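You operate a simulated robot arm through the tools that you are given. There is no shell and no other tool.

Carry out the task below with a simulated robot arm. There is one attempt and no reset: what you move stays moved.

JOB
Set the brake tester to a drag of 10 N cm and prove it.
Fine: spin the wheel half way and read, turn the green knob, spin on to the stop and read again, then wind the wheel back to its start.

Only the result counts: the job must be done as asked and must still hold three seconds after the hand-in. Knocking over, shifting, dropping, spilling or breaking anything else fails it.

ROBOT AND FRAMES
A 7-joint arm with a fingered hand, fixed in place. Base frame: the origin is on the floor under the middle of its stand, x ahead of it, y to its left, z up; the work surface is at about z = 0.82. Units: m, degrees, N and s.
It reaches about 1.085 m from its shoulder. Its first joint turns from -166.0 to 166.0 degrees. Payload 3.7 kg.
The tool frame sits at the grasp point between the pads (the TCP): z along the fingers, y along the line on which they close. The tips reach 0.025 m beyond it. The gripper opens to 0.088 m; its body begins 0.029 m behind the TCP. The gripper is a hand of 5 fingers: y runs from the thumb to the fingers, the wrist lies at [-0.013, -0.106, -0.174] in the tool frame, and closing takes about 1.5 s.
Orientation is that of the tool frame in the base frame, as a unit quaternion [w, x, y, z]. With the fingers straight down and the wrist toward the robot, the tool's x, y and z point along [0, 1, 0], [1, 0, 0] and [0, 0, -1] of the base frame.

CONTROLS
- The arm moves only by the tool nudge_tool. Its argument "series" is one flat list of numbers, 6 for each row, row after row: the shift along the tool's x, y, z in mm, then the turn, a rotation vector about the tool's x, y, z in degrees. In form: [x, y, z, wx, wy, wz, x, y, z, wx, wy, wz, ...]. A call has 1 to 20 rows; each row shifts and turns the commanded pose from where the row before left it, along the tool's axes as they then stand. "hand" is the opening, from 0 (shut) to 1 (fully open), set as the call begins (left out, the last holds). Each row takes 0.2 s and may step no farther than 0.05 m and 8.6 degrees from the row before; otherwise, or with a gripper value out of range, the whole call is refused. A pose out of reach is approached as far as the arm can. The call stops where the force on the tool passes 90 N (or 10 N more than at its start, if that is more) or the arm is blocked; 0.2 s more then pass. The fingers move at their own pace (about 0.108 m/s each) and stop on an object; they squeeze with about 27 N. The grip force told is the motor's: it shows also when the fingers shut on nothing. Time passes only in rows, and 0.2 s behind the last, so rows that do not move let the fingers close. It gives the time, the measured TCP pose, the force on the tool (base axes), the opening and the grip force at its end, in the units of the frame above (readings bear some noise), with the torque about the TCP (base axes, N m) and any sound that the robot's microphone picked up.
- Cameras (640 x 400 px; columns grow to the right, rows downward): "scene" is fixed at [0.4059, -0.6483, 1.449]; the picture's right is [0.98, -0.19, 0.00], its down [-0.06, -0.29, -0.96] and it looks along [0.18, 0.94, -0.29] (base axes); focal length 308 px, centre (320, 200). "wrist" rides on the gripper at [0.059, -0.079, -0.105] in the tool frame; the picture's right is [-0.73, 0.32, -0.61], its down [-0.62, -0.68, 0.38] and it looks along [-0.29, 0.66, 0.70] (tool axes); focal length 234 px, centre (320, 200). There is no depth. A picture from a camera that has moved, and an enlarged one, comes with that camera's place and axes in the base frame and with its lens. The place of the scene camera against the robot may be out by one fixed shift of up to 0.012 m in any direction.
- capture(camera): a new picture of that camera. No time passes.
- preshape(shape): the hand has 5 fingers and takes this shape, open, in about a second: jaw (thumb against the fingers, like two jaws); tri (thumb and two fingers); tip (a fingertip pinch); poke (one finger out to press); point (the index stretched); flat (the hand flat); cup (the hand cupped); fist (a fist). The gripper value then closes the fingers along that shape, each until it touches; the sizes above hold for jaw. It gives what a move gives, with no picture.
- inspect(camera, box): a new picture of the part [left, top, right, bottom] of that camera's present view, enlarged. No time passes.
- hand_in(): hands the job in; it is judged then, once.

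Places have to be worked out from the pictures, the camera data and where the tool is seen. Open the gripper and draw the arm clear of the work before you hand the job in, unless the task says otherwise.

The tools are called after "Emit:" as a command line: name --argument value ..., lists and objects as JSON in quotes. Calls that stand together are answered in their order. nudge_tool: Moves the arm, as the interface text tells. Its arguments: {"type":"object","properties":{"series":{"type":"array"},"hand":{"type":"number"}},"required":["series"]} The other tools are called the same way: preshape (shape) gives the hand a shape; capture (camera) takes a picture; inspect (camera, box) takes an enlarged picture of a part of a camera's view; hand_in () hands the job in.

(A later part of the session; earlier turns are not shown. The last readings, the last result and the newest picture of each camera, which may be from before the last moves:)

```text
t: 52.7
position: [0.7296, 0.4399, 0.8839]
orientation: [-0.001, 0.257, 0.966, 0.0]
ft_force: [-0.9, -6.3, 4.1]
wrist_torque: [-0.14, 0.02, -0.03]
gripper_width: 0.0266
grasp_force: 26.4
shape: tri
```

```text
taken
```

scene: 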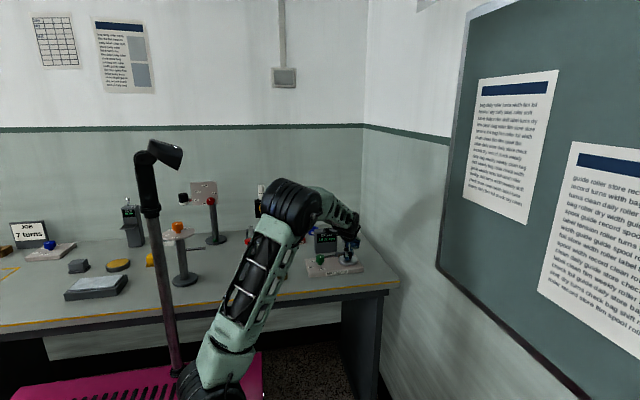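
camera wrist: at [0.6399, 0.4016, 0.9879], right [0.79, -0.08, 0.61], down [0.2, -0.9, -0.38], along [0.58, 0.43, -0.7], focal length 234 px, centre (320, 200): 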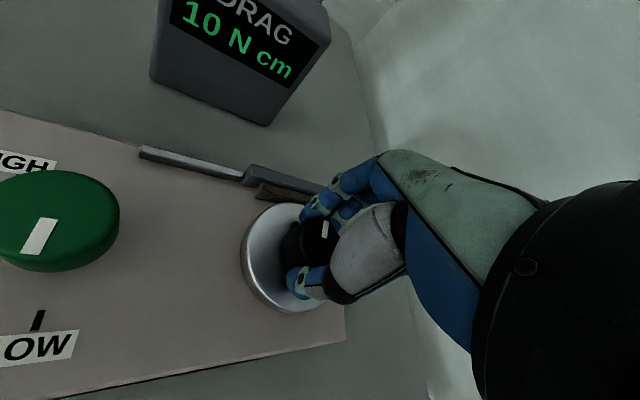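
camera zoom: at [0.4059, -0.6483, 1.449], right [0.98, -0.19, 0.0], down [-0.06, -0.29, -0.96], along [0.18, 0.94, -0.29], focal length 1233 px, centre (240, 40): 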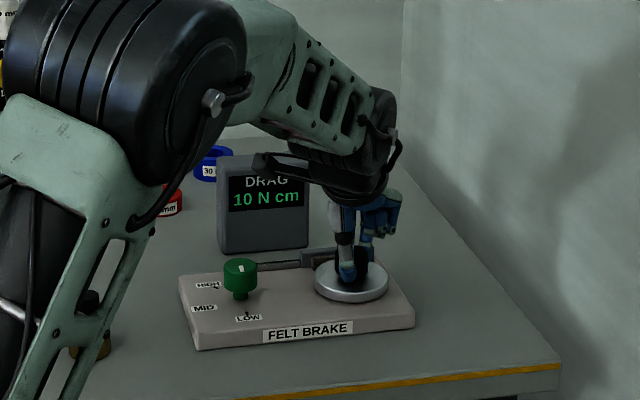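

Clearance is fine. The mark is at about 76°, so roughly 194° remains to wind back. I'll release, lift, rotate the hand clockwise 110°, and regrip for the next back-winding stroke.

Emit:
nudge_tool --series '[0, 0, 0, 0, 0, 0, 0, 0, 0, 0, 0, 0, 0, 0, 0, 0, 0, 0, 0, 0, -25, 0, 0, 0, 0, 0, -30, 0, 0, 0, 0, 0, 0, 0, 0, 8.5, 0, 0, 0, 0, 0, 8.5, 0, 0, 0, 0, 0, 8.5, 0, 0, 0, 0, 0, 8.5, 0, 0, 0, 0, 0, 8.5, 0, 0, 0, 0, 0, 8.5, 0, 0, 0, 0, 0, 8.5, 0, 0, 0, 0, 0, 8.5, 0, 0, 0, 0, 0, 8.5, 0, 0, 0, 0, 0, 8.5, 0, 0, 0, 0, 0, 8.5, 0, 0, 0, 0, 0, 8.5, 0, 0, 0, 0, 0, 8, 0, 0, 0, 0, 0, 0]' --hand 0.55

Emit:
nudge_tool --series '[0, 0, 20, 0, 0, 0, 0, 0, 20, 0, 0, 0, 0, 0, 15, 0, 0, 0, 0, 0, 0, 0, 0, 0]' --hand 0.55

Emit:
inspect --camera "scene" --box '[326, 236, 374, 266]'

Emit:
inspect --camera "wrist" --box '[210, 160, 370, 320]'

```text
t: 56.7
position: [0.7308, 0.4416, 0.9391]
orientation: [0.0, 0.939, 0.343, 0.0]
ft_force: [0.0, -0.4, -0.1]
wrist_torque: [0.0, -0.02, 0.03]
gripper_width: 0.0479
grasp_force: 0.1
shape: tri
```

```text
t: 57.7
position: [0.7309, 0.4408, 0.8849]
orientation: [-0.001, 0.939, 0.343, 0.0]
ft_force: [-0.8, 0.3, 0.0]
wrist_torque: [-0.01, 0.01, 0.01]
gripper_width: 0.0481
grasp_force: 0.1
shape: tri
```

```text
13.33 times, centred on (350, 251) of scene
camera zoom: at [0.4059, -0.6483, 1.449], right [0.98, -0.19, 0.0], down [-0.06, -0.29, -0.96], along [0.18, 0.94, -0.29], focal length 4109 px, centre (-80, -480)
```

zoom: 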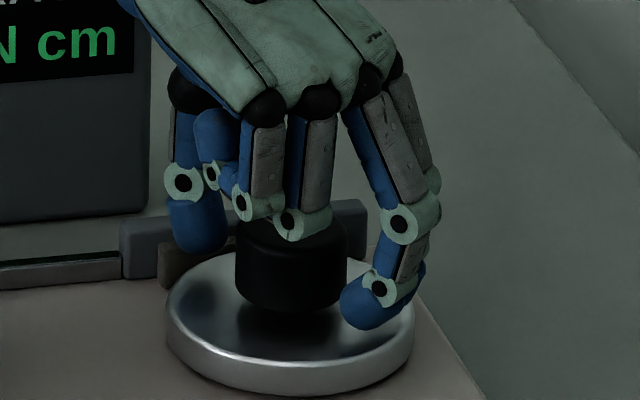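

```text
2.50 times, centred on (290, 240) of wrist
camera zoom: at [0.7243, 0.5401, 0.989], right [-0.35, -0.71, 0.61], down [-0.92, 0.12, -0.38], along [0.2, -0.69, -0.7], focal length 585 px, centre (395, 100)
```

zoom: 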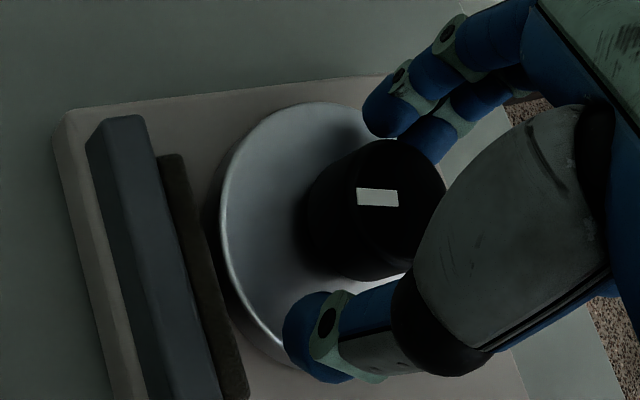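

The hand is placed well around the knob. I'll close and wind back counter-clockwise another 110°.

Emit:
nudge_tool --series '[0, 0, 0, 0, 0, 0, 0, 0, 0, 0, 0, 0, 0, 0, 0, 0, 0, 0, 0, 0, 0, 0, 0, 0, 0, 0, 0, 0, 0, 0, 0, 0, 0, 0, 0, 0]' --hand 0

Emit:
nudge_tool --series '[0, 0, 0, 0, 0, -5.5, 0, 0, 0, 0, 0, -5.5, 0, 0, 0, 0, 0, -5.5, 0, 0, 0, 0, 0, -5.5, 0, 0, 0, 0, 0, -5.5, 0, 0, 0, 0, 0, -5.5, 0, 0, 0, 0, 0, -5.5, 0, 0, 0, 0, 0, -5.5, 0, 0, 0, 0, 0, -5.5, 0, 0, 0, 0, 0, -5.5, 0, 0, 0, 0, 0, -5.5, 0, 0, 0, 0, 0, -5.5, 0, 0, 0, 0, 0, -5.5, 0, 0, 0, 0, 0, -5.5, 0, 0, 0, 0, 0, -5.5, 0, 0, 0, 0, 0, -5.5, 0, 0, 0, 0, 0, -5.5, 0, 0, 0, 0, 0, -5.5, 0, 0, 0, 0, 0, -5.5, 0, 0, 0, 0, 0, -5.5]'

Emit:
inspect --camera "wrist" --box '[210, 160, 370, 320]'

Emit:
capture --camera "wrist"

```text
t: 59.1
position: [0.73, 0.4434, 0.8858]
orientation: [0.0, 0.939, 0.344, 0.0]
ft_force: [0.9, 1.4, -2.6]
wrist_torque: [0.0, -0.04, 0.0]
gripper_width: 0.0266
grasp_force: 26.9
shape: tri
```

```text
t: 63.3
position: [0.7304, 0.4418, 0.8855]
orientation: [0.0, 0.257, 0.966, 0.0]
ft_force: [-3.9, -8.3, 4.4]
wrist_torque: [-0.21, 0.14, -0.02]
gripper_width: 0.0268
grasp_force: 27.2
shape: tri
```

```text
2.50 times, centred on (290, 240) of wrist
camera zoom: at [0.6397, 0.4015, 0.9884], right [0.79, -0.08, 0.61], down [0.2, -0.9, -0.38], along [0.58, 0.43, -0.7], focal length 585 px, centre (395, 100)
```

zoom: 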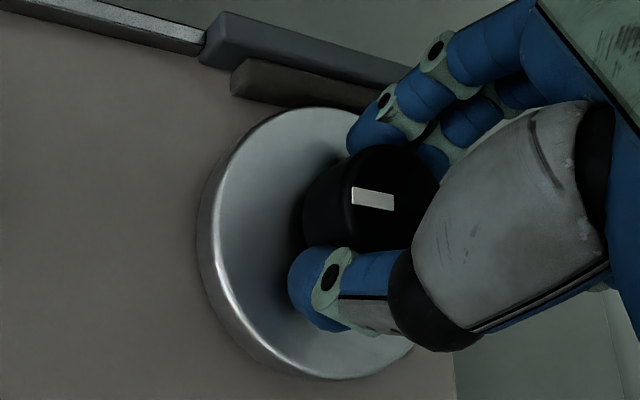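

```text
taken
camera wrist: at [0.6397, 0.4015, 0.9884], right [0.79, -0.08, 0.61], down [0.2, -0.9, -0.38], along [0.58, 0.43, -0.7], focal length 234 px, centre (320, 200)
```

wrist: 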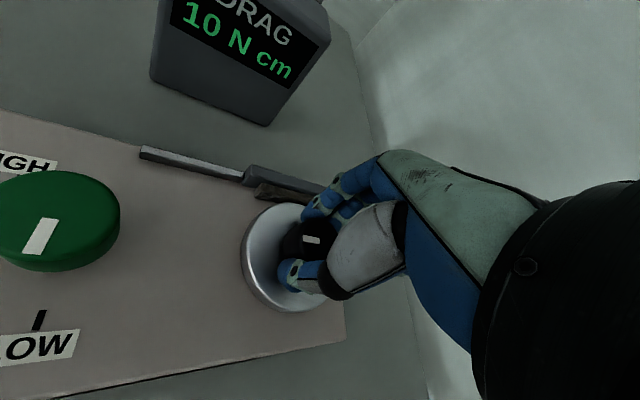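

The mark is at about 177° (roughly 93° still to wind back) and the display holds 10. I'll release, rotate the hand clockwise again and regrip for the last back-winding stroke.

Emit:
nudge_tool --series '[0, 0, 0, 0, 0, 0, 0, 0, 0, 0, 0, 0, 0, 0, 0, 0, 0, 0, 0, 0, -25, 0, 0, 0, 0, 0, -30, 0, 0, 0, 0, 0, 0, 0, 0, 8.5, 0, 0, 0, 0, 0, 8.5, 0, 0, 0, 0, 0, 8.5, 0, 0, 0, 0, 0, 8.5, 0, 0, 0, 0, 0, 8.5, 0, 0, 0, 0, 0, 8.5, 0, 0, 0, 0, 0, 8.5, 0, 0, 0, 0, 0, 8.5, 0, 0, 0, 0, 0, 8.5, 0, 0, 0, 0, 0, 8.5, 0, 0, 0, 0, 0, 8.5, 0, 0, 0, 0, 0, 8.5, 0, 0, 0, 0, 0, 8, 0, 0, 0, 0, 0, 0]' --hand 0.55

Emit:
nudge_tool --series '[0, 0, 20, 0, 0, 0, 0, 0, 20, 0, 0, 0, 0, 0, 15, 0, 0, 0, 0, 0, 0, 0, 0, 0]' --hand 0.55

Emit:
nudge_tool --series '[0, 0, 0, 0, 0, 0, 0, 0, 0, 0, 0, 0, 0, 0, 0, 0, 0, 0, 0, 0, 0, 0, 0, 0, 0, 0, 0, 0, 0, 0, 0, 0, 0, 0, 0, 0]' --hand 0

Emit:
inspect --camera "wrist" --box '[210, 160, 370, 320]'

```text
t: 67.3
position: [0.7285, 0.4404, 0.9398]
orientation: [-0.001, 0.939, 0.343, 0.0]
ft_force: [0.2, -0.2, 0.8]
wrist_torque: [-0.01, -0.02, -0.02]
gripper_width: 0.0478
grasp_force: 0.0
shape: tri
```

```text
t: 68.3
position: [0.7281, 0.4428, 0.885]
orientation: [0.0, 0.94, 0.343, 0.0]
ft_force: [0.2, 0.1, -0.4]
wrist_torque: [0.01, 0.0, -0.01]
gripper_width: 0.0477
grasp_force: 0.0
shape: tri
```

```text
t: 69.7
position: [0.728, 0.4424, 0.8857]
orientation: [0.0, 0.939, 0.344, 0.0]
ft_force: [-0.2, -0.3, -3.1]
wrist_torque: [0.0, -0.04, 0.0]
gripper_width: 0.0267
grasp_force: 27.1
shape: tri
```

```text
2.50 times, centred on (290, 240) of wrist
camera zoom: at [0.7223, 0.5396, 0.9887], right [-0.35, -0.71, 0.61], down [-0.92, 0.12, -0.38], along [0.2, -0.69, -0.7], focal length 585 px, centre (395, 100)
```

zoom: 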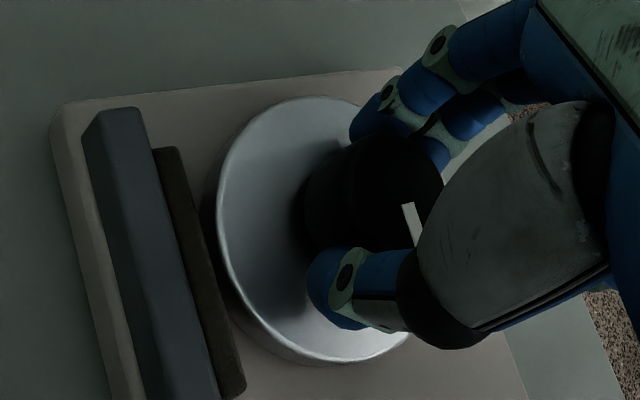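

Gripped. I'll wind back counter-clockwise 84° first, then approach the start stop gently.

Emit:
nudge_tool --series '[0, 0, 0, 0, 0, -6, 0, 0, 0, 0, 0, -6, 0, 0, 0, 0, 0, -6, 0, 0, 0, 0, 0, -6, 0, 0, 0, 0, 0, -6, 0, 0, 0, 0, 0, -6, 0, 0, 0, 0, 0, -6, 0, 0, 0, 0, 0, -6, 0, 0, 0, 0, 0, -6, 0, 0, 0, 0, 0, -6, 0, 0, 0, 0, 0, -6, 0, 0, 0, 0, 0, -6, 0, 0, 0, 0, 0, -6, 0, 0, 0, 0, 0, -6, 0, 0, 0, 0, 0, 0]'

Emit:
inspect --camera "scene" --box '[332, 244, 364, 264]'

Emit:
inspect --camera "wrist" --box '[210, 160, 370, 320]'

```text
t: 72.9
position: [0.7301, 0.4397, 0.8856]
orientation: [0.0, 0.468, 0.884, 0.0]
ft_force: [-1.4, -5.2, 1.1]
wrist_torque: [-0.12, 0.06, -0.04]
gripper_width: 0.0264
grasp_force: 26.8
shape: tri
```

```text
16.00 times, centred on (348, 254) of scene
camera zoom: at [0.4059, -0.6483, 1.449], right [0.98, -0.19, 0.0], down [-0.06, -0.29, -0.96], along [0.18, 0.94, -0.29], focal length 4931 px, centre (-128, -664)
```

zoom: 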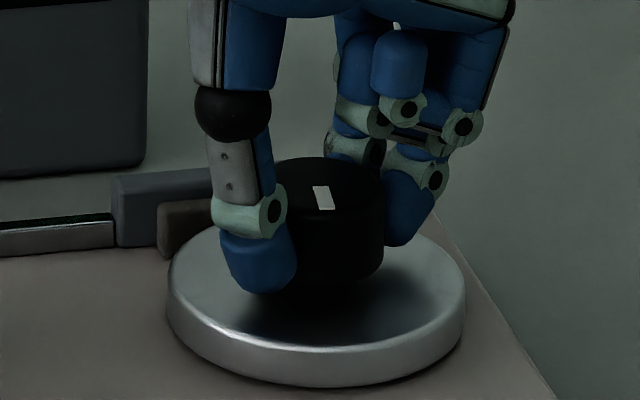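

```text
2.50 times, centred on (290, 240) of wrist
camera zoom: at [0.6311, 0.4443, 0.9884], right [0.67, -0.42, 0.61], down [-0.21, -0.9, -0.38], along [0.71, 0.13, -0.7], focal length 585 px, centre (395, 100)
```

zoom: 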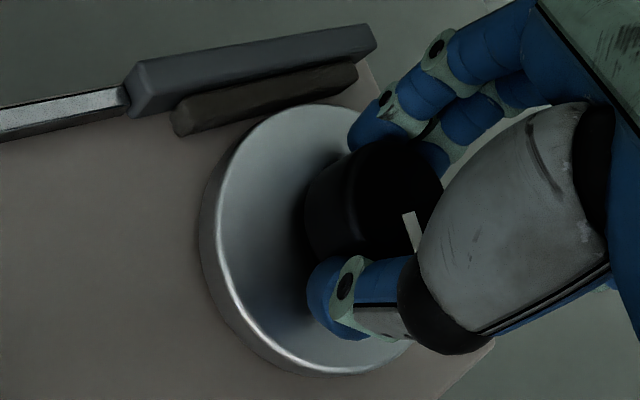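

Compared with the starting picture, the mark is about 5–6° short of its start. I'll wind on another 12° to press lightly against the start stop.

Emit:
nudge_tool --series '[0, 0, 0, 0, 0, -4, 0, 0, 0, 0, 0, -4, 0, 0, 0, 0, 0, -4, 0, 0, 0, 0, 0, 0]'

Emit:
inspect --camera "scene" --box '[332, 244, 364, 264]'

Emit:
inspect --camera "scene" --box '[280, 190, 400, 290]'

```text
t: 73.9
position: [0.7297, 0.4408, 0.8849]
orientation: [0.0, 0.373, 0.928, 0.001]
ft_force: [-2.0, -13.6, 1.2]
wrist_torque: [-0.37, 0.11, -0.13]
gripper_width: 0.0261
grasp_force: 26.8
shape: tri
```

```text
16.00 times, centred on (348, 254) of scene
camera zoom: at [0.4059, -0.6483, 1.449], right [0.98, -0.19, 0.0], down [-0.06, -0.29, -0.96], along [0.18, 0.94, -0.29], focal length 4931 px, centre (-128, -664)
```

zoom: 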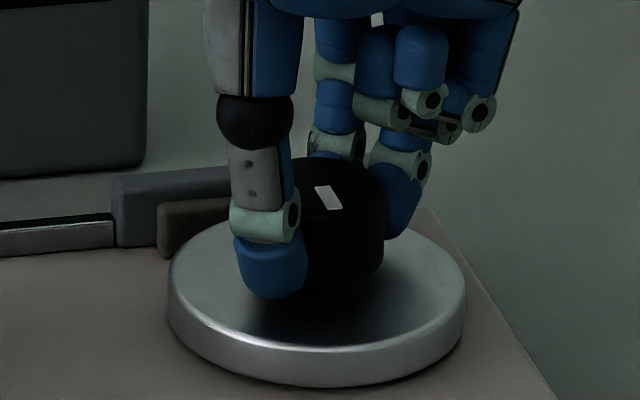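

```text
4.00 times, centred on (340, 240) of scene
camera zoom: at [0.4059, -0.6483, 1.449], right [0.98, -0.19, 0.0], down [-0.06, -0.29, -0.96], along [0.18, 0.94, -0.29], focal length 1233 px, centre (240, 40)
```

zoom: 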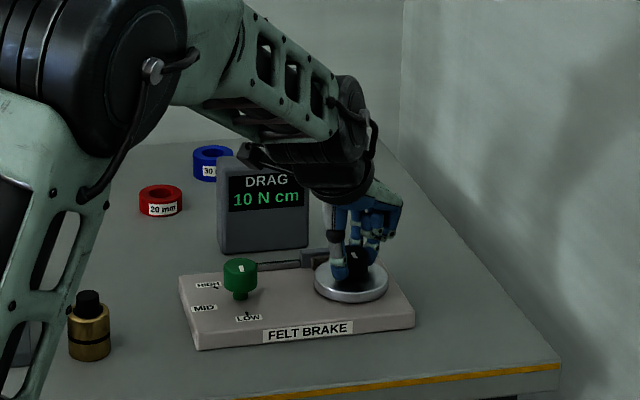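

The mark matches its starting picture exactly, so the wheel is back on its start stop with the display still at 10. The full travel is 300°, though, and I changed the knob at only about 88°. I'll repeat the run with a true half-way point, starting by releasing and moving to the green knob to set it back to MID.

Emit:
nudge_tool --series '[0, 0, 0, 0, 0, 0, 0, 0, 0, 0, 0, 0, 0, 0, 0, 0, 0, 0, 0, 0, -25, 0, 0, 0, 0, 0, -30, 0, 0, 0, 27.8, -26.6, 0, 0, 0, 0, 27.8, -26.6, 0, 0, 0, 0, 27.8, -26.6, 0, 0, 0, 0, 0, 0, 0, 0, 0, 0, 0, 0, 0, 0, 0, 0]' --hand 0.55

Emit:
capture --camera "wrist"

Emit:
inspect --camera "scene" --box '[332, 244, 364, 264]'

Emit:
inspect --camera "scene" --box '[280, 190, 400, 290]'

```text
t: 76.1
position: [0.6149, 0.4404, 0.939]
orientation: [0.001, 0.373, 0.928, 0.0]
ft_force: [0.5, 0.0, -0.6]
wrist_torque: [-0.01, -0.01, 0.0]
gripper_width: 0.048
grasp_force: 0.1
shape: tri
```

```text
taken
camera wrist: at [0.5171, 0.4236, 1.0429], right [0.75, -0.27, 0.61], down [-0.02, -0.92, -0.38], along [0.66, 0.27, -0.7], focal length 234 px, centre (320, 200)
```

wrist: 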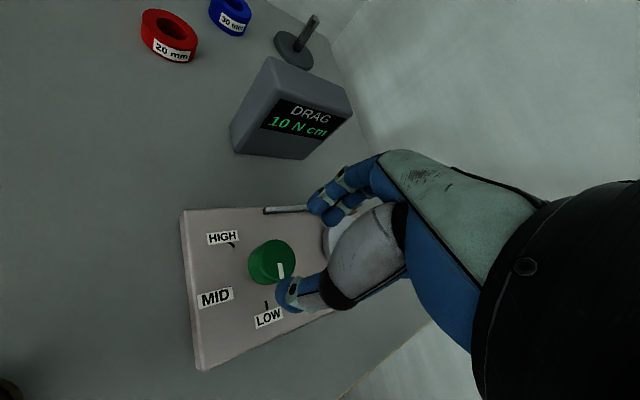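

```text
16.00 times, centred on (348, 254) of scene
camera zoom: at [0.4059, -0.6483, 1.449], right [0.98, -0.19, 0.0], down [-0.06, -0.29, -0.96], along [0.18, 0.94, -0.29], focal length 4931 px, centre (-128, -664)
```

zoom: 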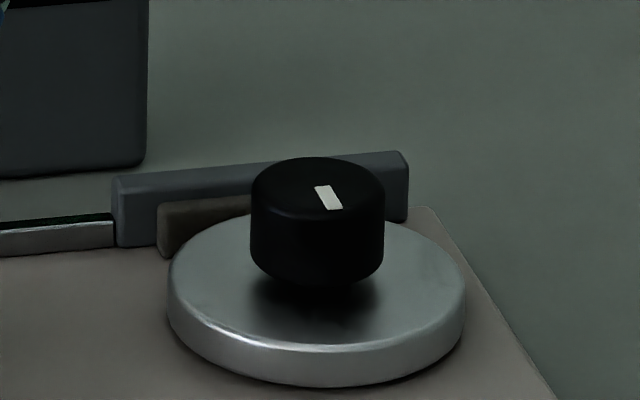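

```text
4.00 times, centred on (340, 240) of scene
camera zoom: at [0.4059, -0.6483, 1.449], right [0.98, -0.19, 0.0], down [-0.06, -0.29, -0.96], along [0.18, 0.94, -0.29], focal length 1233 px, centre (240, 40)
```

zoom: 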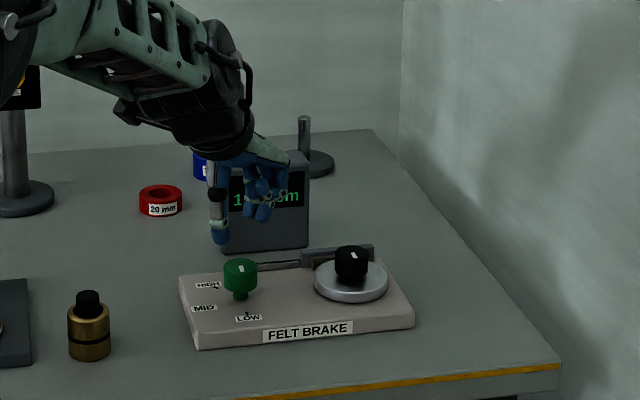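

The wheel sits at its start with nothing disturbed, and the knob is at LOW. Now I'll descend onto the green knob and grip it to return it to MID.

Emit:
nudge_tool --series '[0, 0, 20, 0, 0, 0, 0, 0, 20, 0, 0, 0, 0, 0, 16, 0, 0, 0, 0, 0, 0, 0, 0, 0]' --hand 0.55

Emit:
nudge_tool --series '[0, 0, 0, 0, 0, 0, 0, 0, 0, 0, 0, 0, 0, 0, 0, 0, 0, 0, 0, 0, 0, 0, 0, 0, 0, 0, 0, 0, 0, 0, 0, 0, 0, 0, 0, 0]' --hand 0

Emit:
nudge_tool --series '[0, 0, 0, 0, 0, 7, 0, 0, 0, 0, 0, 7, 0, 0, 0, 0, 0, 7, 0, 0, 0, 0, 0, 7, 0, 0, 0, 0, 0, 7, 0, 0, 0, 0, 0, 7, 0, 0, 0, 0, 0, 7, 0, 0, 0, 0, 0, 7, 0, 0, 0, 0, 0, 7, 0, 0, 0, 0, 0, 7, 0, 0, 0, 0, 0, 0]'

Emit:
inspect --camera "scene" --box '[300, 236, 348, 266]'

Emit:
inspect --camera "wrist" --box '[210, 160, 370, 320]'

```text
t: 77.1
position: [0.6135, 0.441, 0.8834]
orientation: [0.0, 0.373, 0.928, 0.0]
ft_force: [-0.6, -1.2, 0.7]
wrist_torque: [-0.01, 0.0, 0.0]
gripper_width: 0.0479
grasp_force: 0.1
shape: tri
```

```text
t: 78.5
position: [0.6138, 0.4414, 0.884]
orientation: [-0.001, 0.374, 0.928, 0.0]
ft_force: [-1.7, -0.2, -3.6]
wrist_torque: [0.0, 0.03, 0.02]
gripper_width: 0.0264
grasp_force: 26.9
shape: tri
```

```text
t: 80.9
position: [0.615, 0.4409, 0.8834]
orientation: [0.001, 0.838, 0.545, -0.001]
ft_force: [2.4, 4.1, 1.0]
wrist_torque: [0.07, -0.06, 0.0]
gripper_width: 0.026
grasp_force: 27.1
shape: tri
```

```text
13.33 times, centred on (324, 251) of scene
camera zoom: at [0.4059, -0.6483, 1.449], right [0.98, -0.19, 0.0], down [-0.06, -0.29, -0.96], along [0.18, 0.94, -0.29], focal length 4109 px, centre (267, -480)
```

zoom: 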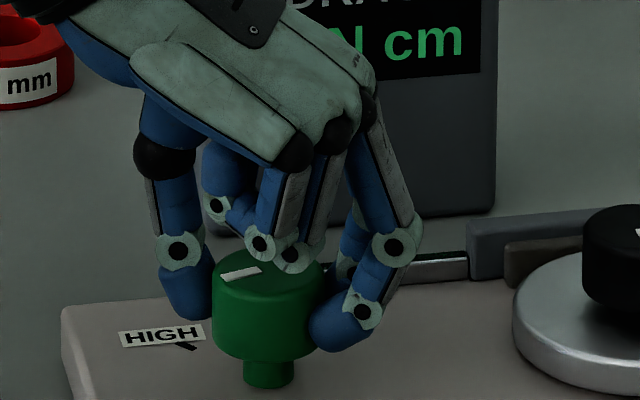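

```text
2.50 times, centred on (290, 240) of wrist
camera zoom: at [0.5672, 0.527, 0.9868], right [0.0, -0.79, 0.61], down [-0.88, -0.29, -0.38], along [0.48, -0.53, -0.7], focal length 585 px, centre (395, 100)
```

zoom: 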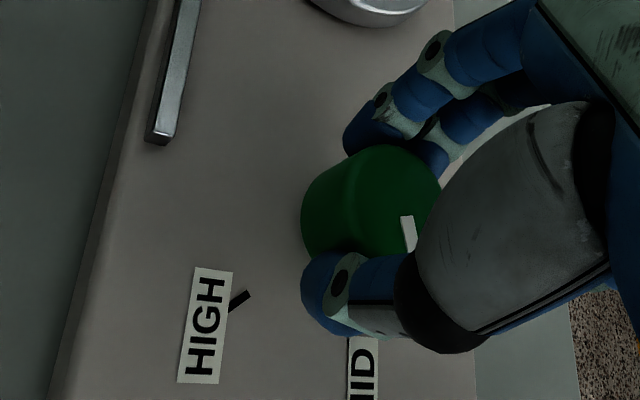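

The knob is back at MID (the pointer matches the earlier picture). I'll release, lift, rotate to the wheel-grip angle and move over the wheel.

Emit:
nudge_tool --series '[0, 0, 0, 0, 0, 0, 0, 0, 0, 0, 0, 0, 0, 0, 0, 0, 0, 0, 0, 0, -25, 0, 0, 0, 0, 0, -30, 0, 0, 0, 0, 0, 0, 0, 0, -8.4, 0, 0, 0, 0, 0, -8.4, 0, 0, 0, 0, 0, -8.4, 0, 0, 0, 0, 0, -8.4, 0, 0, 0, 0, 0, -8.4, 0, 0, 0, 0, 0, -8.4, 0, 0, 0, 0, 0, -8.4, 0, 0, 0, 0, 0, -8.4, 0, 0, 0, 0, 0, -8.4, 0, 0, 0, 0, 0, -8.4, -33.4, 19.13, 0, 0, 0, 0, -33.4, 19.13, 0, 0, 0, 0, -33.4, 19.13, 0, 0, 0, 0, 0, 0, 0, 0, 0, 0]' --hand 0.55

Emit:
capture --camera "wrist"

Emit:
inspect --camera "scene" --box '[280, 190, 400, 290]'

```text
t: 84.9
position: [0.7301, 0.4417, 0.9398]
orientation: [-0.001, 0.258, 0.966, 0.001]
ft_force: [-0.3, 0.0, -0.4]
wrist_torque: [-0.01, -0.03, 0.01]
gripper_width: 0.0482
grasp_force: 0.0
shape: tri
```

```text
taken
camera wrist: at [0.6398, 0.4033, 1.0424], right [0.79, -0.08, 0.61], down [0.2, -0.9, -0.38], along [0.58, 0.43, -0.7], focal length 234 px, centre (320, 200)
```

wrist: 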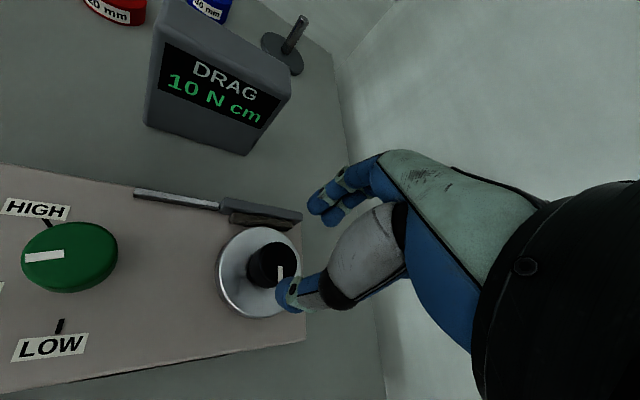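

```text
4.00 times, centred on (340, 240) of scene
camera zoom: at [0.4059, -0.6483, 1.449], right [0.98, -0.19, 0.0], down [-0.06, -0.29, -0.96], along [0.18, 0.94, -0.29], focal length 1233 px, centre (240, 40)
```

zoom: 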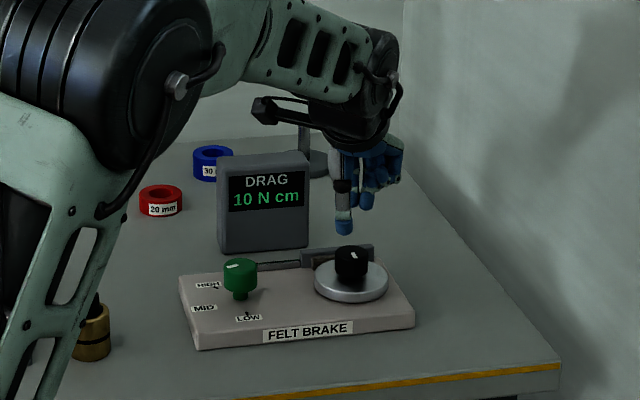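

The green knob is at MID and the wheel is at its start. I'll descend, grip and spin clockwise 110°.

Emit:
nudge_tool --series '[0, 0, 20, 0, 0, 0, 0, 0, 20, 0, 0, 0, 0, 0, 15, 0, 0, 0, 0, 0, 0, 0, 0, 0]' --hand 0.55

Emit:
nudge_tool --series '[0, 0, 0, 0, 0, 0, 0, 0, 0, 0, 0, 0, 0, 0, 0, 0, 0, 0, 0, 0, 0, 0, 0, 0, 0, 0, 0, 0, 0, 0, 0, 0, 0, 0, 0, 0]' --hand 0

Emit:
nudge_tool --series '[0, 0, 0, 0, 0, 5.5, 0, 0, 0, 0, 0, 5.5, 0, 0, 0, 0, 0, 5.5, 0, 0, 0, 0, 0, 5.5, 0, 0, 0, 0, 0, 5.5, 0, 0, 0, 0, 0, 5.5, 0, 0, 0, 0, 0, 5.5, 0, 0, 0, 0, 0, 5.5, 0, 0, 0, 0, 0, 5.5, 0, 0, 0, 0, 0, 5.5, 0, 0, 0, 0, 0, 5.5, 0, 0, 0, 0, 0, 5.5, 0, 0, 0, 0, 0, 5.5, 0, 0, 0, 0, 0, 5.5, 0, 0, 0, 0, 0, 5.5, 0, 0, 0, 0, 0, 5.5, 0, 0, 0, 0, 0, 5.5, 0, 0, 0, 0, 0, 5.5, 0, 0, 0, 0, 0, 5.5, 0, 0, 0, 0, 0, 5.5]'

Emit:
inspect --camera "wrist" --box '[210, 160, 370, 320]'

Emit:
inspect --camera "scene" --box '[280, 190, 400, 290]'

```text
t: 85.9
position: [0.7294, 0.4424, 0.8825]
orientation: [0.0, 0.257, 0.966, 0.0]
ft_force: [-0.5, 0.3, -0.2]
wrist_torque: [-0.02, 0.0, -0.01]
gripper_width: 0.048
grasp_force: 0.0
shape: tri
```

```text
t: 87.3
position: [0.7296, 0.4419, 0.8827]
orientation: [0.0, 0.257, 0.966, 0.0]
ft_force: [-0.5, 0.1, -3.2]
wrist_torque: [0.05, 0.03, -0.02]
gripper_width: 0.0266
grasp_force: 26.5
shape: tri
```

```text
t: 91.5
position: [0.7311, 0.442, 0.8846]
orientation: [-0.001, 0.94, 0.342, 0.0]
ft_force: [10.5, -4.3, -6.4]
wrist_torque: [-0.17, -0.24, 0.04]
gripper_width: 0.0251
grasp_force: 26.9
shape: tri
```

```text
2.50 times, centred on (290, 240) of wrist
camera zoom: at [0.7251, 0.5396, 0.9872], right [-0.35, -0.71, 0.61], down [-0.92, 0.12, -0.38], along [0.2, -0.69, -0.7], focal length 585 px, centre (395, 100)
```

zoom: 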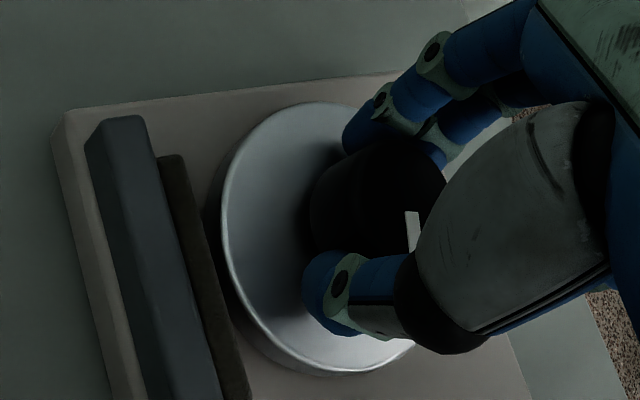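

```text
4.00 times, centred on (340, 240) of scene
camera zoom: at [0.4059, -0.6483, 1.449], right [0.98, -0.19, 0.0], down [-0.06, -0.29, -0.96], along [0.18, 0.94, -0.29], focal length 1233 px, centre (240, 40)
```

zoom: 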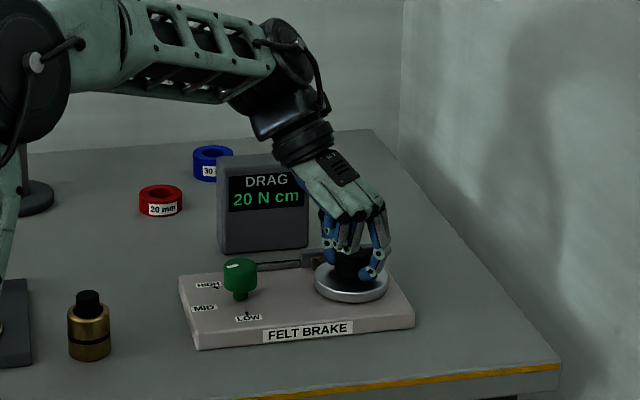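

The wheel is at about 105° and the display reads 20. I'll regrip and spin about 45° more to reach half of the 300° travel.

Emit:
nudge_tool --series '[0, 0, 0, 0, 0, 0, 0, 0, 0, 0, 0, 0, 0, 0, 0, 0, 0, 0, 0, 0, -25, 0, 0, 0, 0, 0, -30, 0, 0, 0, 0, 0, 0, 0, 0, -8.5, 0, 0, 0, 0, 0, -8.5, 0, 0, 0, 0, 0, -8.5, 0, 0, 0, 0, 0, -8.5, 0, 0, 0, 0, 0, -8.5, 0, 0, 0, 0, 0, -8.5, 0, 0, 0, 0, 0, -8.5, 0, 0, 0, 0, 0, -8.5, 0, 0, 0, 0, 0, 0]' --hand 0.55

Emit:
inspect --camera "wrist" --box '[210, 160, 370, 320]'

Emit:
inspect --camera "scene" --box '[332, 244, 364, 264]'

```text
t: 94.5
position: [0.73, 0.4425, 0.938]
orientation: [0.0, 0.586, 0.811, 0.001]
ft_force: [0.6, -0.2, 0.9]
wrist_torque: [0.0, -0.01, -0.02]
gripper_width: 0.0478
grasp_force: 0.1
shape: tri
```

```text
2.50 times, centred on (290, 240) of wrist
camera zoom: at [0.6366, 0.4727, 1.0417], right [0.53, -0.59, 0.61], down [-0.45, -0.81, -0.38], along [0.71, -0.07, -0.7], focal length 585 px, centre (395, 100)
```

zoom: 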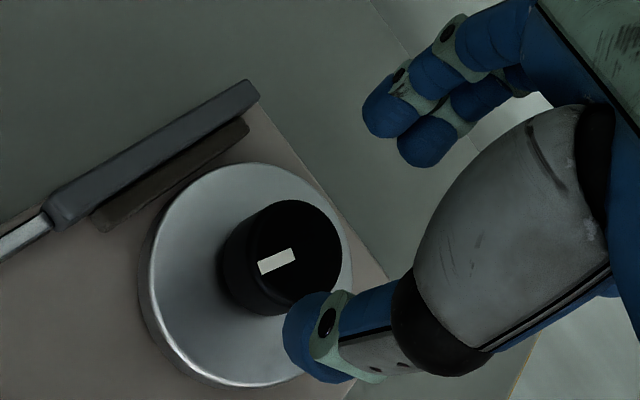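

```text
16.00 times, centred on (348, 254) of scene
camera zoom: at [0.4059, -0.6483, 1.449], right [0.98, -0.19, 0.0], down [-0.06, -0.29, -0.96], along [0.18, 0.94, -0.29], focal length 4931 px, centre (-128, -664)
```

zoom: 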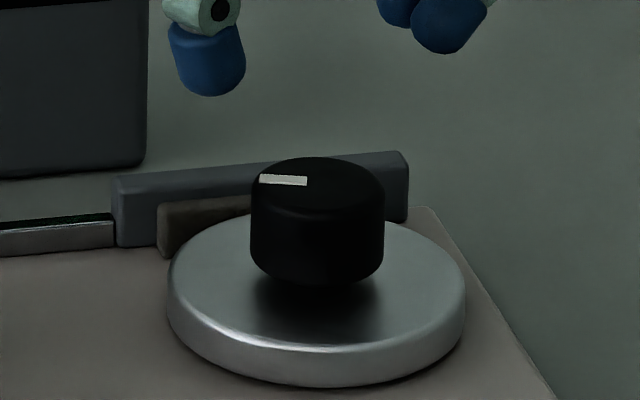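

The mark is at about 162° (roughly 107° turned). I'll descend, grip and turn 47° more to get close to 150°.

Emit:
nudge_tool --series '[0, 0, 20, 0, 0, 0, 0, 0, 20, 0, 0, 0, 0, 0, 15, 0, 0, 0, 0, 0, 0, 0, 0, 0]' --hand 0.55

Emit:
nudge_tool --series '[0, 0, 0, 0, 0, 0, 0, 0, 0, 0, 0, 0, 0, 0, 0, 0, 0, 0, 0, 0, 0, 0, 0, 0, 0, 0, 0, 0, 0, 0, 0, 0, 0, 0, 0, 0]' --hand 0

Emit:
nudge_tool --series '[0, 0, 0, 0, 0, 6, 0, 0, 0, 0, 0, 6, 0, 0, 0, 0, 0, 6, 0, 0, 0, 0, 0, 6, 0, 0, 0, 0, 0, 6, 0, 0, 0, 0, 0, 6, 0, 0, 0, 0, 0, 6, 0, 0, 0, 0, 0, 5, 0, 0, 0, 0, 0, 0]'

Emit:
inspect --camera "wrist" --box '[210, 160, 370, 320]'

Emit:
inspect --camera "scene" --box '[280, 190, 400, 290]'

```text
t: 95.5
position: [0.731, 0.4426, 0.8824]
orientation: [0.0, 0.587, 0.81, 0.0]
ft_force: [-0.4, 0.5, -0.1]
wrist_torque: [0.03, 0.01, 0.0]
gripper_width: 0.0481
grasp_force: 0.1
shape: tri
```

```text
t: 96.9
position: [0.7303, 0.4423, 0.8839]
orientation: [0.0, 0.586, 0.81, 0.0]
ft_force: [-1.2, 1.8, -2.4]
wrist_torque: [0.03, 0.02, 0.02]
gripper_width: 0.0265
grasp_force: 27.1
shape: tri
```

```text
t: 98.9
position: [0.731, 0.4411, 0.8844]
orientation: [0.0, 0.861, 0.509, 0.0]
ft_force: [8.6, 3.3, -9.6]
wrist_torque: [-0.01, -0.18, 0.06]
gripper_width: 0.0253
grasp_force: 27.1
shape: tri
```

```text
2.50 times, centred on (290, 240) of wrist
camera zoom: at [0.6897, 0.5306, 0.9874], right [-0.07, -0.79, 0.61], down [-0.9, -0.22, -0.38], along [0.43, -0.57, -0.7], focal length 585 px, centre (395, 100)
```

zoom: 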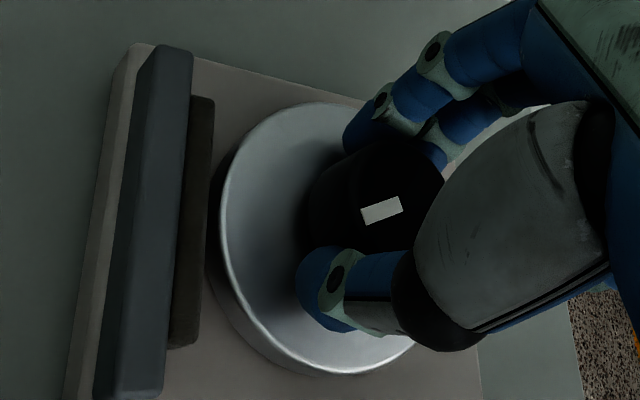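

```text
4.00 times, centred on (340, 240) of scene
camera zoom: at [0.4059, -0.6483, 1.449], right [0.98, -0.19, 0.0], down [-0.06, -0.29, -0.96], along [0.18, 0.94, -0.29], focal length 1233 px, centre (240, 40)
```

zoom: 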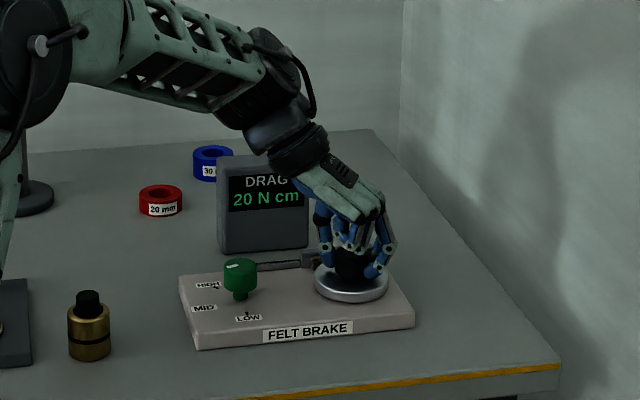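

The display reads 20 N cm with the wheel at about half of its travel (150–160°). I'll release, lift and move to the green knob to turn it from MID to LOW.

Emit:
nudge_tool --series '[0, 0, 0, 0, 0, 0, 0, 0, 0, 0, 0, 0, 0, 0, 0, 0, 0, 0, 0, 0, -25, 0, 0, 0, 0, 0, -30, 0, 0, 0, 0, 0, 0, 0, 0, -8.5, 0, 0, 0, 0, 0, -8.5, 0, 0, 0, 0, 0, -8.5, -2.2, -38.4, 0, 0, 0, 0, -2.2, -38.4, 0, 0, 0, 0, -2.2, -38.4, 0, 0, 0, 0, 0, 0, 0, 0, 0, 0, 0, 0, 0, 0, 0, 0]' --hand 0.55

Emit:
capture --camera "wrist"

Emit:
inspect --camera "scene" --box '[332, 244, 364, 264]'

Emit:
inspect --camera "wrist" --box '[205, 200, 325, 320]'

```text
t: 101.7
position: [0.6172, 0.4438, 0.9388]
orientation: [0.001, 0.727, 0.686, 0.001]
ft_force: [0.1, 0.8, -0.3]
wrist_torque: [0.0, 0.01, 0.02]
gripper_width: 0.0479
grasp_force: 0.0
shape: tri
```

```text
taken
camera wrist: at [0.5408, 0.5064, 1.0413], right [0.28, -0.74, 0.61], down [-0.72, -0.58, -0.38], along [0.64, -0.33, -0.7], focal length 234 px, centre (320, 200)
```

wrist: 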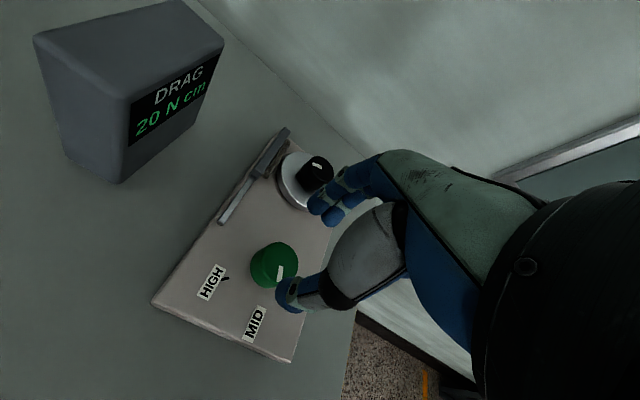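

```text
16.00 times, centred on (348, 254) of scene
camera zoom: at [0.4059, -0.6483, 1.449], right [0.98, -0.19, 0.0], down [-0.06, -0.29, -0.96], along [0.18, 0.94, -0.29], focal length 4931 px, centre (-128, -664)
```

zoom: 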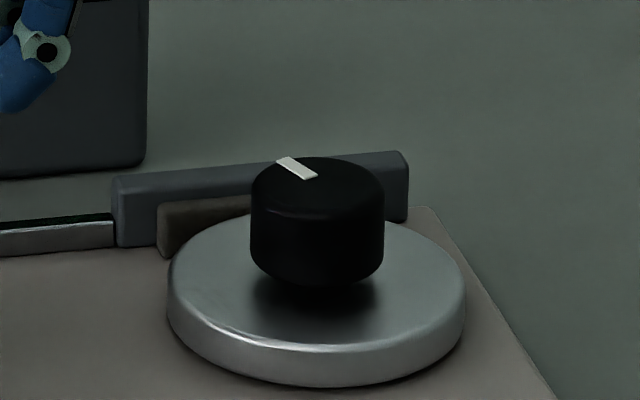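

```text
3.33 times, centred on (265, 260) of wrist
camera zoom: at [0.5408, 0.5064, 1.0413], right [0.28, -0.74, 0.61], down [-0.72, -0.58, -0.38], along [0.64, -0.33, -0.7], focal length 781 px, centre (503, 0)
```

zoom: 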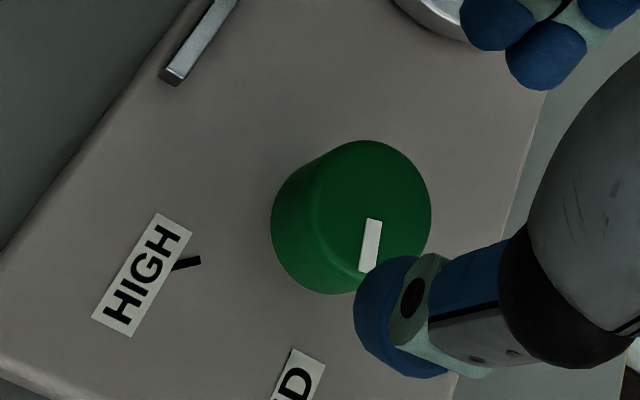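

The wheel is resting at roughly half travel. I'll descend onto the green knob, grip it and turn it 70° counter-clockwise to LOW.

Emit:
nudge_tool --series '[0, 0, 20, 0, 0, 0, 0, 0, 20, 0, 0, 0, 0, 0, 16, 0, 0, 0, 0, 0, 0, 0, 0, 0]' --hand 0.55

Emit:
nudge_tool --series '[0, 0, 0, 0, 0, 0, 0, 0, 0, 0, 0, 0, 0, 0, 0, 0, 0, 0, 0, 0, 0, 0, 0, 0, 0, 0, 0, 0, 0, 0, 0, 0, 0, 0, 0, 0]' --hand 0

Emit:
nudge_tool --series '[0, 0, 0, 0, 0, -7, 0, 0, 0, 0, 0, -7, 0, 0, 0, 0, 0, -7, 0, 0, 0, 0, 0, -7, 0, 0, 0, 0, 0, -7, 0, 0, 0, 0, 0, -7, 0, 0, 0, 0, 0, -7, 0, 0, 0, 0, 0, -7, 0, 0, 0, 0, 0, -7, 0, 0, 0, 0, 0, -7, 0, 0, 0, 0, 0, 0]'

Emit:
inspect --camera "wrist" --box '[210, 160, 370, 320]'

```text
t: 102.7
position: [0.613, 0.4409, 0.8829]
orientation: [0.0, 0.727, 0.686, 0.001]
ft_force: [-0.6, 1.0, 1.0]
wrist_torque: [0.01, -0.01, 0.0]
gripper_width: 0.0484
grasp_force: 0.1
shape: tri
```

```text
t: 104.1
position: [0.6134, 0.4408, 0.8824]
orientation: [0.0, 0.728, 0.686, 0.0]
ft_force: [-2.2, 1.4, -3.0]
wrist_torque: [0.0, -0.03, -0.02]
gripper_width: 0.0268
grasp_force: 26.7
shape: tri
```

```text
t: 106.5
position: [0.6158, 0.4409, 0.8829]
orientation: [-0.001, 0.202, 0.979, -0.001]
ft_force: [-1.3, -8.4, -5.2]
wrist_torque: [-0.2, 0.03, -0.03]
gripper_width: 0.0257
grasp_force: 27.1
shape: tri
```

```text
2.50 times, centred on (290, 240) of wrist
camera zoom: at [0.5302, 0.3912, 0.986], right [0.79, 0.01, 0.61], down [0.3, -0.87, -0.38], along [0.53, 0.49, -0.7], focal length 585 px, centre (395, 100)
```

zoom: 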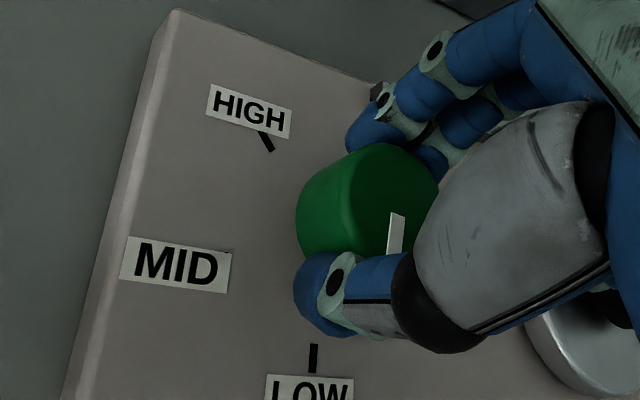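

The turn is complete. I'll release, lift and check that the pointer sits at LOW.

Emit:
nudge_tool --series '[0, 0, 0, 0, 0, 0, 0, 0, 0, 0, 0, 0, 0, 0, 0, 0, 0, 0, 0, 0, -25, 0, 0, 0, 0, 0, -30, 0, 0, 0, 0, 0, 0, 0, 0, 6.5, 0, 0, 0, 0, 0, 0]' --hand 0.55

Emit:
inspect --camera "wrist" --box '[190, 190, 340, 340]'

Emit:
inspect --camera "scene" --box '[300, 236, 348, 266]'

```text
t: 108.1
position: [0.6162, 0.441, 0.9382]
orientation: [0.0, 0.258, 0.966, 0.0]
ft_force: [0.7, -0.6, 0.2]
wrist_torque: [0.0, 0.03, 0.01]
gripper_width: 0.0481
grasp_force: 0.1
shape: tri
```

```text
2.67 times, centred on (265, 265) of wrist
camera zoom: at [0.5255, 0.4017, 1.0418], right [0.79, -0.08, 0.61], down [0.2, -0.9, -0.38], along [0.58, 0.43, -0.7], focal length 624 px, centre (467, 27)
```

zoom: 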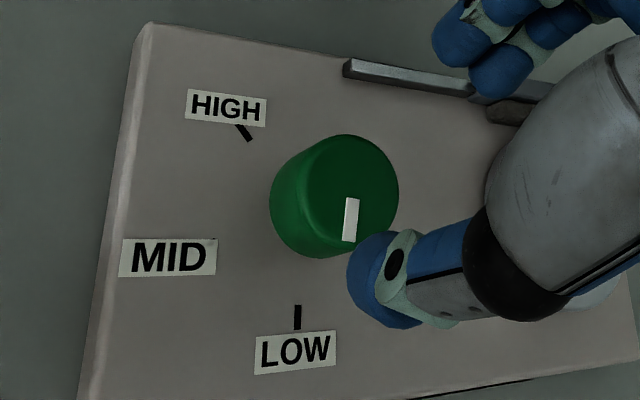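

```text
13.33 times, centred on (324, 251) of scene
camera zoom: at [0.4059, -0.6483, 1.449], right [0.98, -0.19, 0.0], down [-0.06, -0.29, -0.96], along [0.18, 0.94, -0.29], focal length 4109 px, centre (267, -480)
```

zoom: 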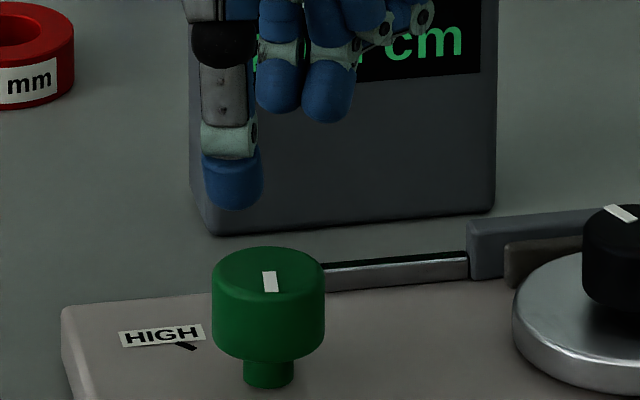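

The pointer is at about 267–268°, maybe 2° short of the LOW mark at 270°. I'll zoom in to compare.

Emit:
inspect --camera "scene" --box '[312, 250, 328, 260]'

Emit:
inspect --camera "wrist" --box '[235, 235, 299, 275]'

Emit:
inspect --camera "wrist" --box '[225, 215, 355, 345]'

```text
16.00 times, centred on (320, 255) of scene
camera zoom: at [0.4059, -0.6483, 1.449], right [0.98, -0.19, 0.0], down [-0.06, -0.29, -0.96], along [0.18, 0.94, -0.29], focal length 4931 px, centre (320, -680)
```

zoom: 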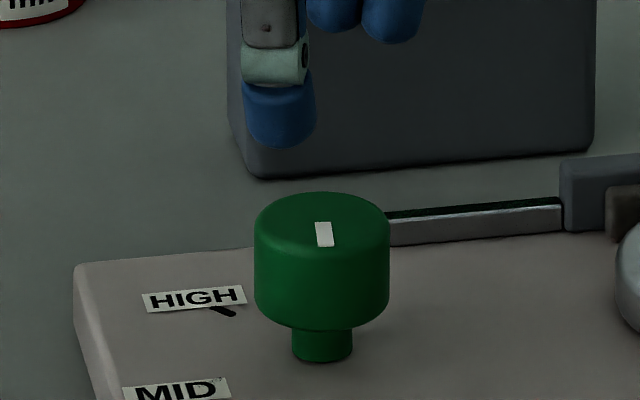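

```text
10.00 times, centred on (267, 255) of wrist
camera zoom: at [0.5255, 0.4017, 1.0418], right [0.79, -0.08, 0.61], down [0.2, -0.9, -0.38], along [0.58, 0.43, -0.7], focal length 2342 px, centre (850, -350)
```

zoom: 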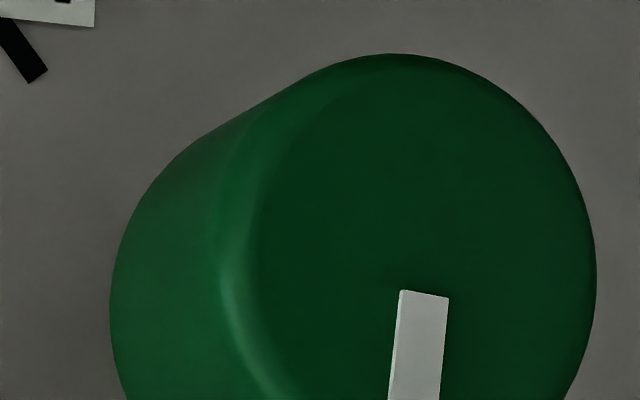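

```text
3.08 times, centred on (290, 280) of wrist
camera zoom: at [0.5255, 0.4017, 1.0418], right [0.79, -0.08, 0.61], down [0.2, -0.9, -0.38], along [0.58, 0.43, -0.7], focal length 720 px, centre (412, -46)
```

zoom: 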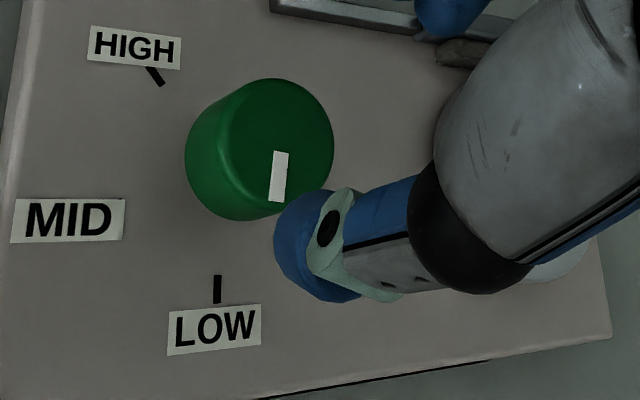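

Compared with the first time, the pointer is about 3° short of LOW. I'll regrip the green knob and turn it a few degrees further so it sits on the mark.

Emit:
nudge_tool --series '[0, 0, 20, 0, 0, 0, 0, 0, 20, 0, 0, 0, 0, 0, 15, 0, 0, 0, 0, 0, 0, 0, 0, 0]' --hand 0.55

Emit:
nudge_tool --series '[0, 0, 0, 0, 0, 0, 0, 0, 0, 0, 0, 0, 0, 0, 0, 0, 0, 0, 0, 0, 0, 0, 0, 0, 0, 0, 0, 0, 0, 0, 0, 0, 0, 0, 0, 0]' --hand 0

Emit:
nudge_tool --series '[0, 0, 0, 0, 0, -2.5, 0, 0, 0, 0, 0, -2.5, 0, 0, 0, 0, 0, 0]'

Emit:
inspect --camera "scene" --box '[312, 250, 328, 260]'

```text
t: 109.1
position: [0.6164, 0.4434, 0.8837]
orientation: [0.0, 0.258, 0.966, 0.001]
ft_force: [-0.1, 0.0, 1.4]
wrist_torque: [0.01, 0.03, 0.02]
gripper_width: 0.0483
grasp_force: 0.0
shape: tri
```

```text
t: 110.5
position: [0.6155, 0.442, 0.884]
orientation: [0.001, 0.257, 0.966, 0.001]
ft_force: [-1.5, -0.7, -3.1]
wrist_torque: [-0.01, -0.01, 0.02]
gripper_width: 0.0268
grasp_force: 27.1
shape: tri
```

```text
t: 111.3
position: [0.616, 0.4418, 0.8835]
orientation: [0.0, 0.215, 0.977, 0.0]
ft_force: [-1.7, 2.7, -0.4]
wrist_torque: [0.0, 0.01, -0.05]
gripper_width: 0.0266
grasp_force: 26.5
shape: tri
```

```text
16.00 times, centred on (320, 255) of scene
camera zoom: at [0.4059, -0.6483, 1.449], right [0.98, -0.19, 0.0], down [-0.06, -0.29, -0.96], along [0.18, 0.94, -0.29], focal length 4931 px, centre (320, -680)
```

zoom: 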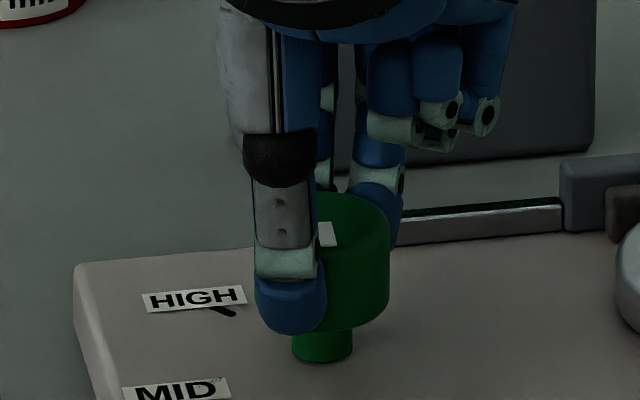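

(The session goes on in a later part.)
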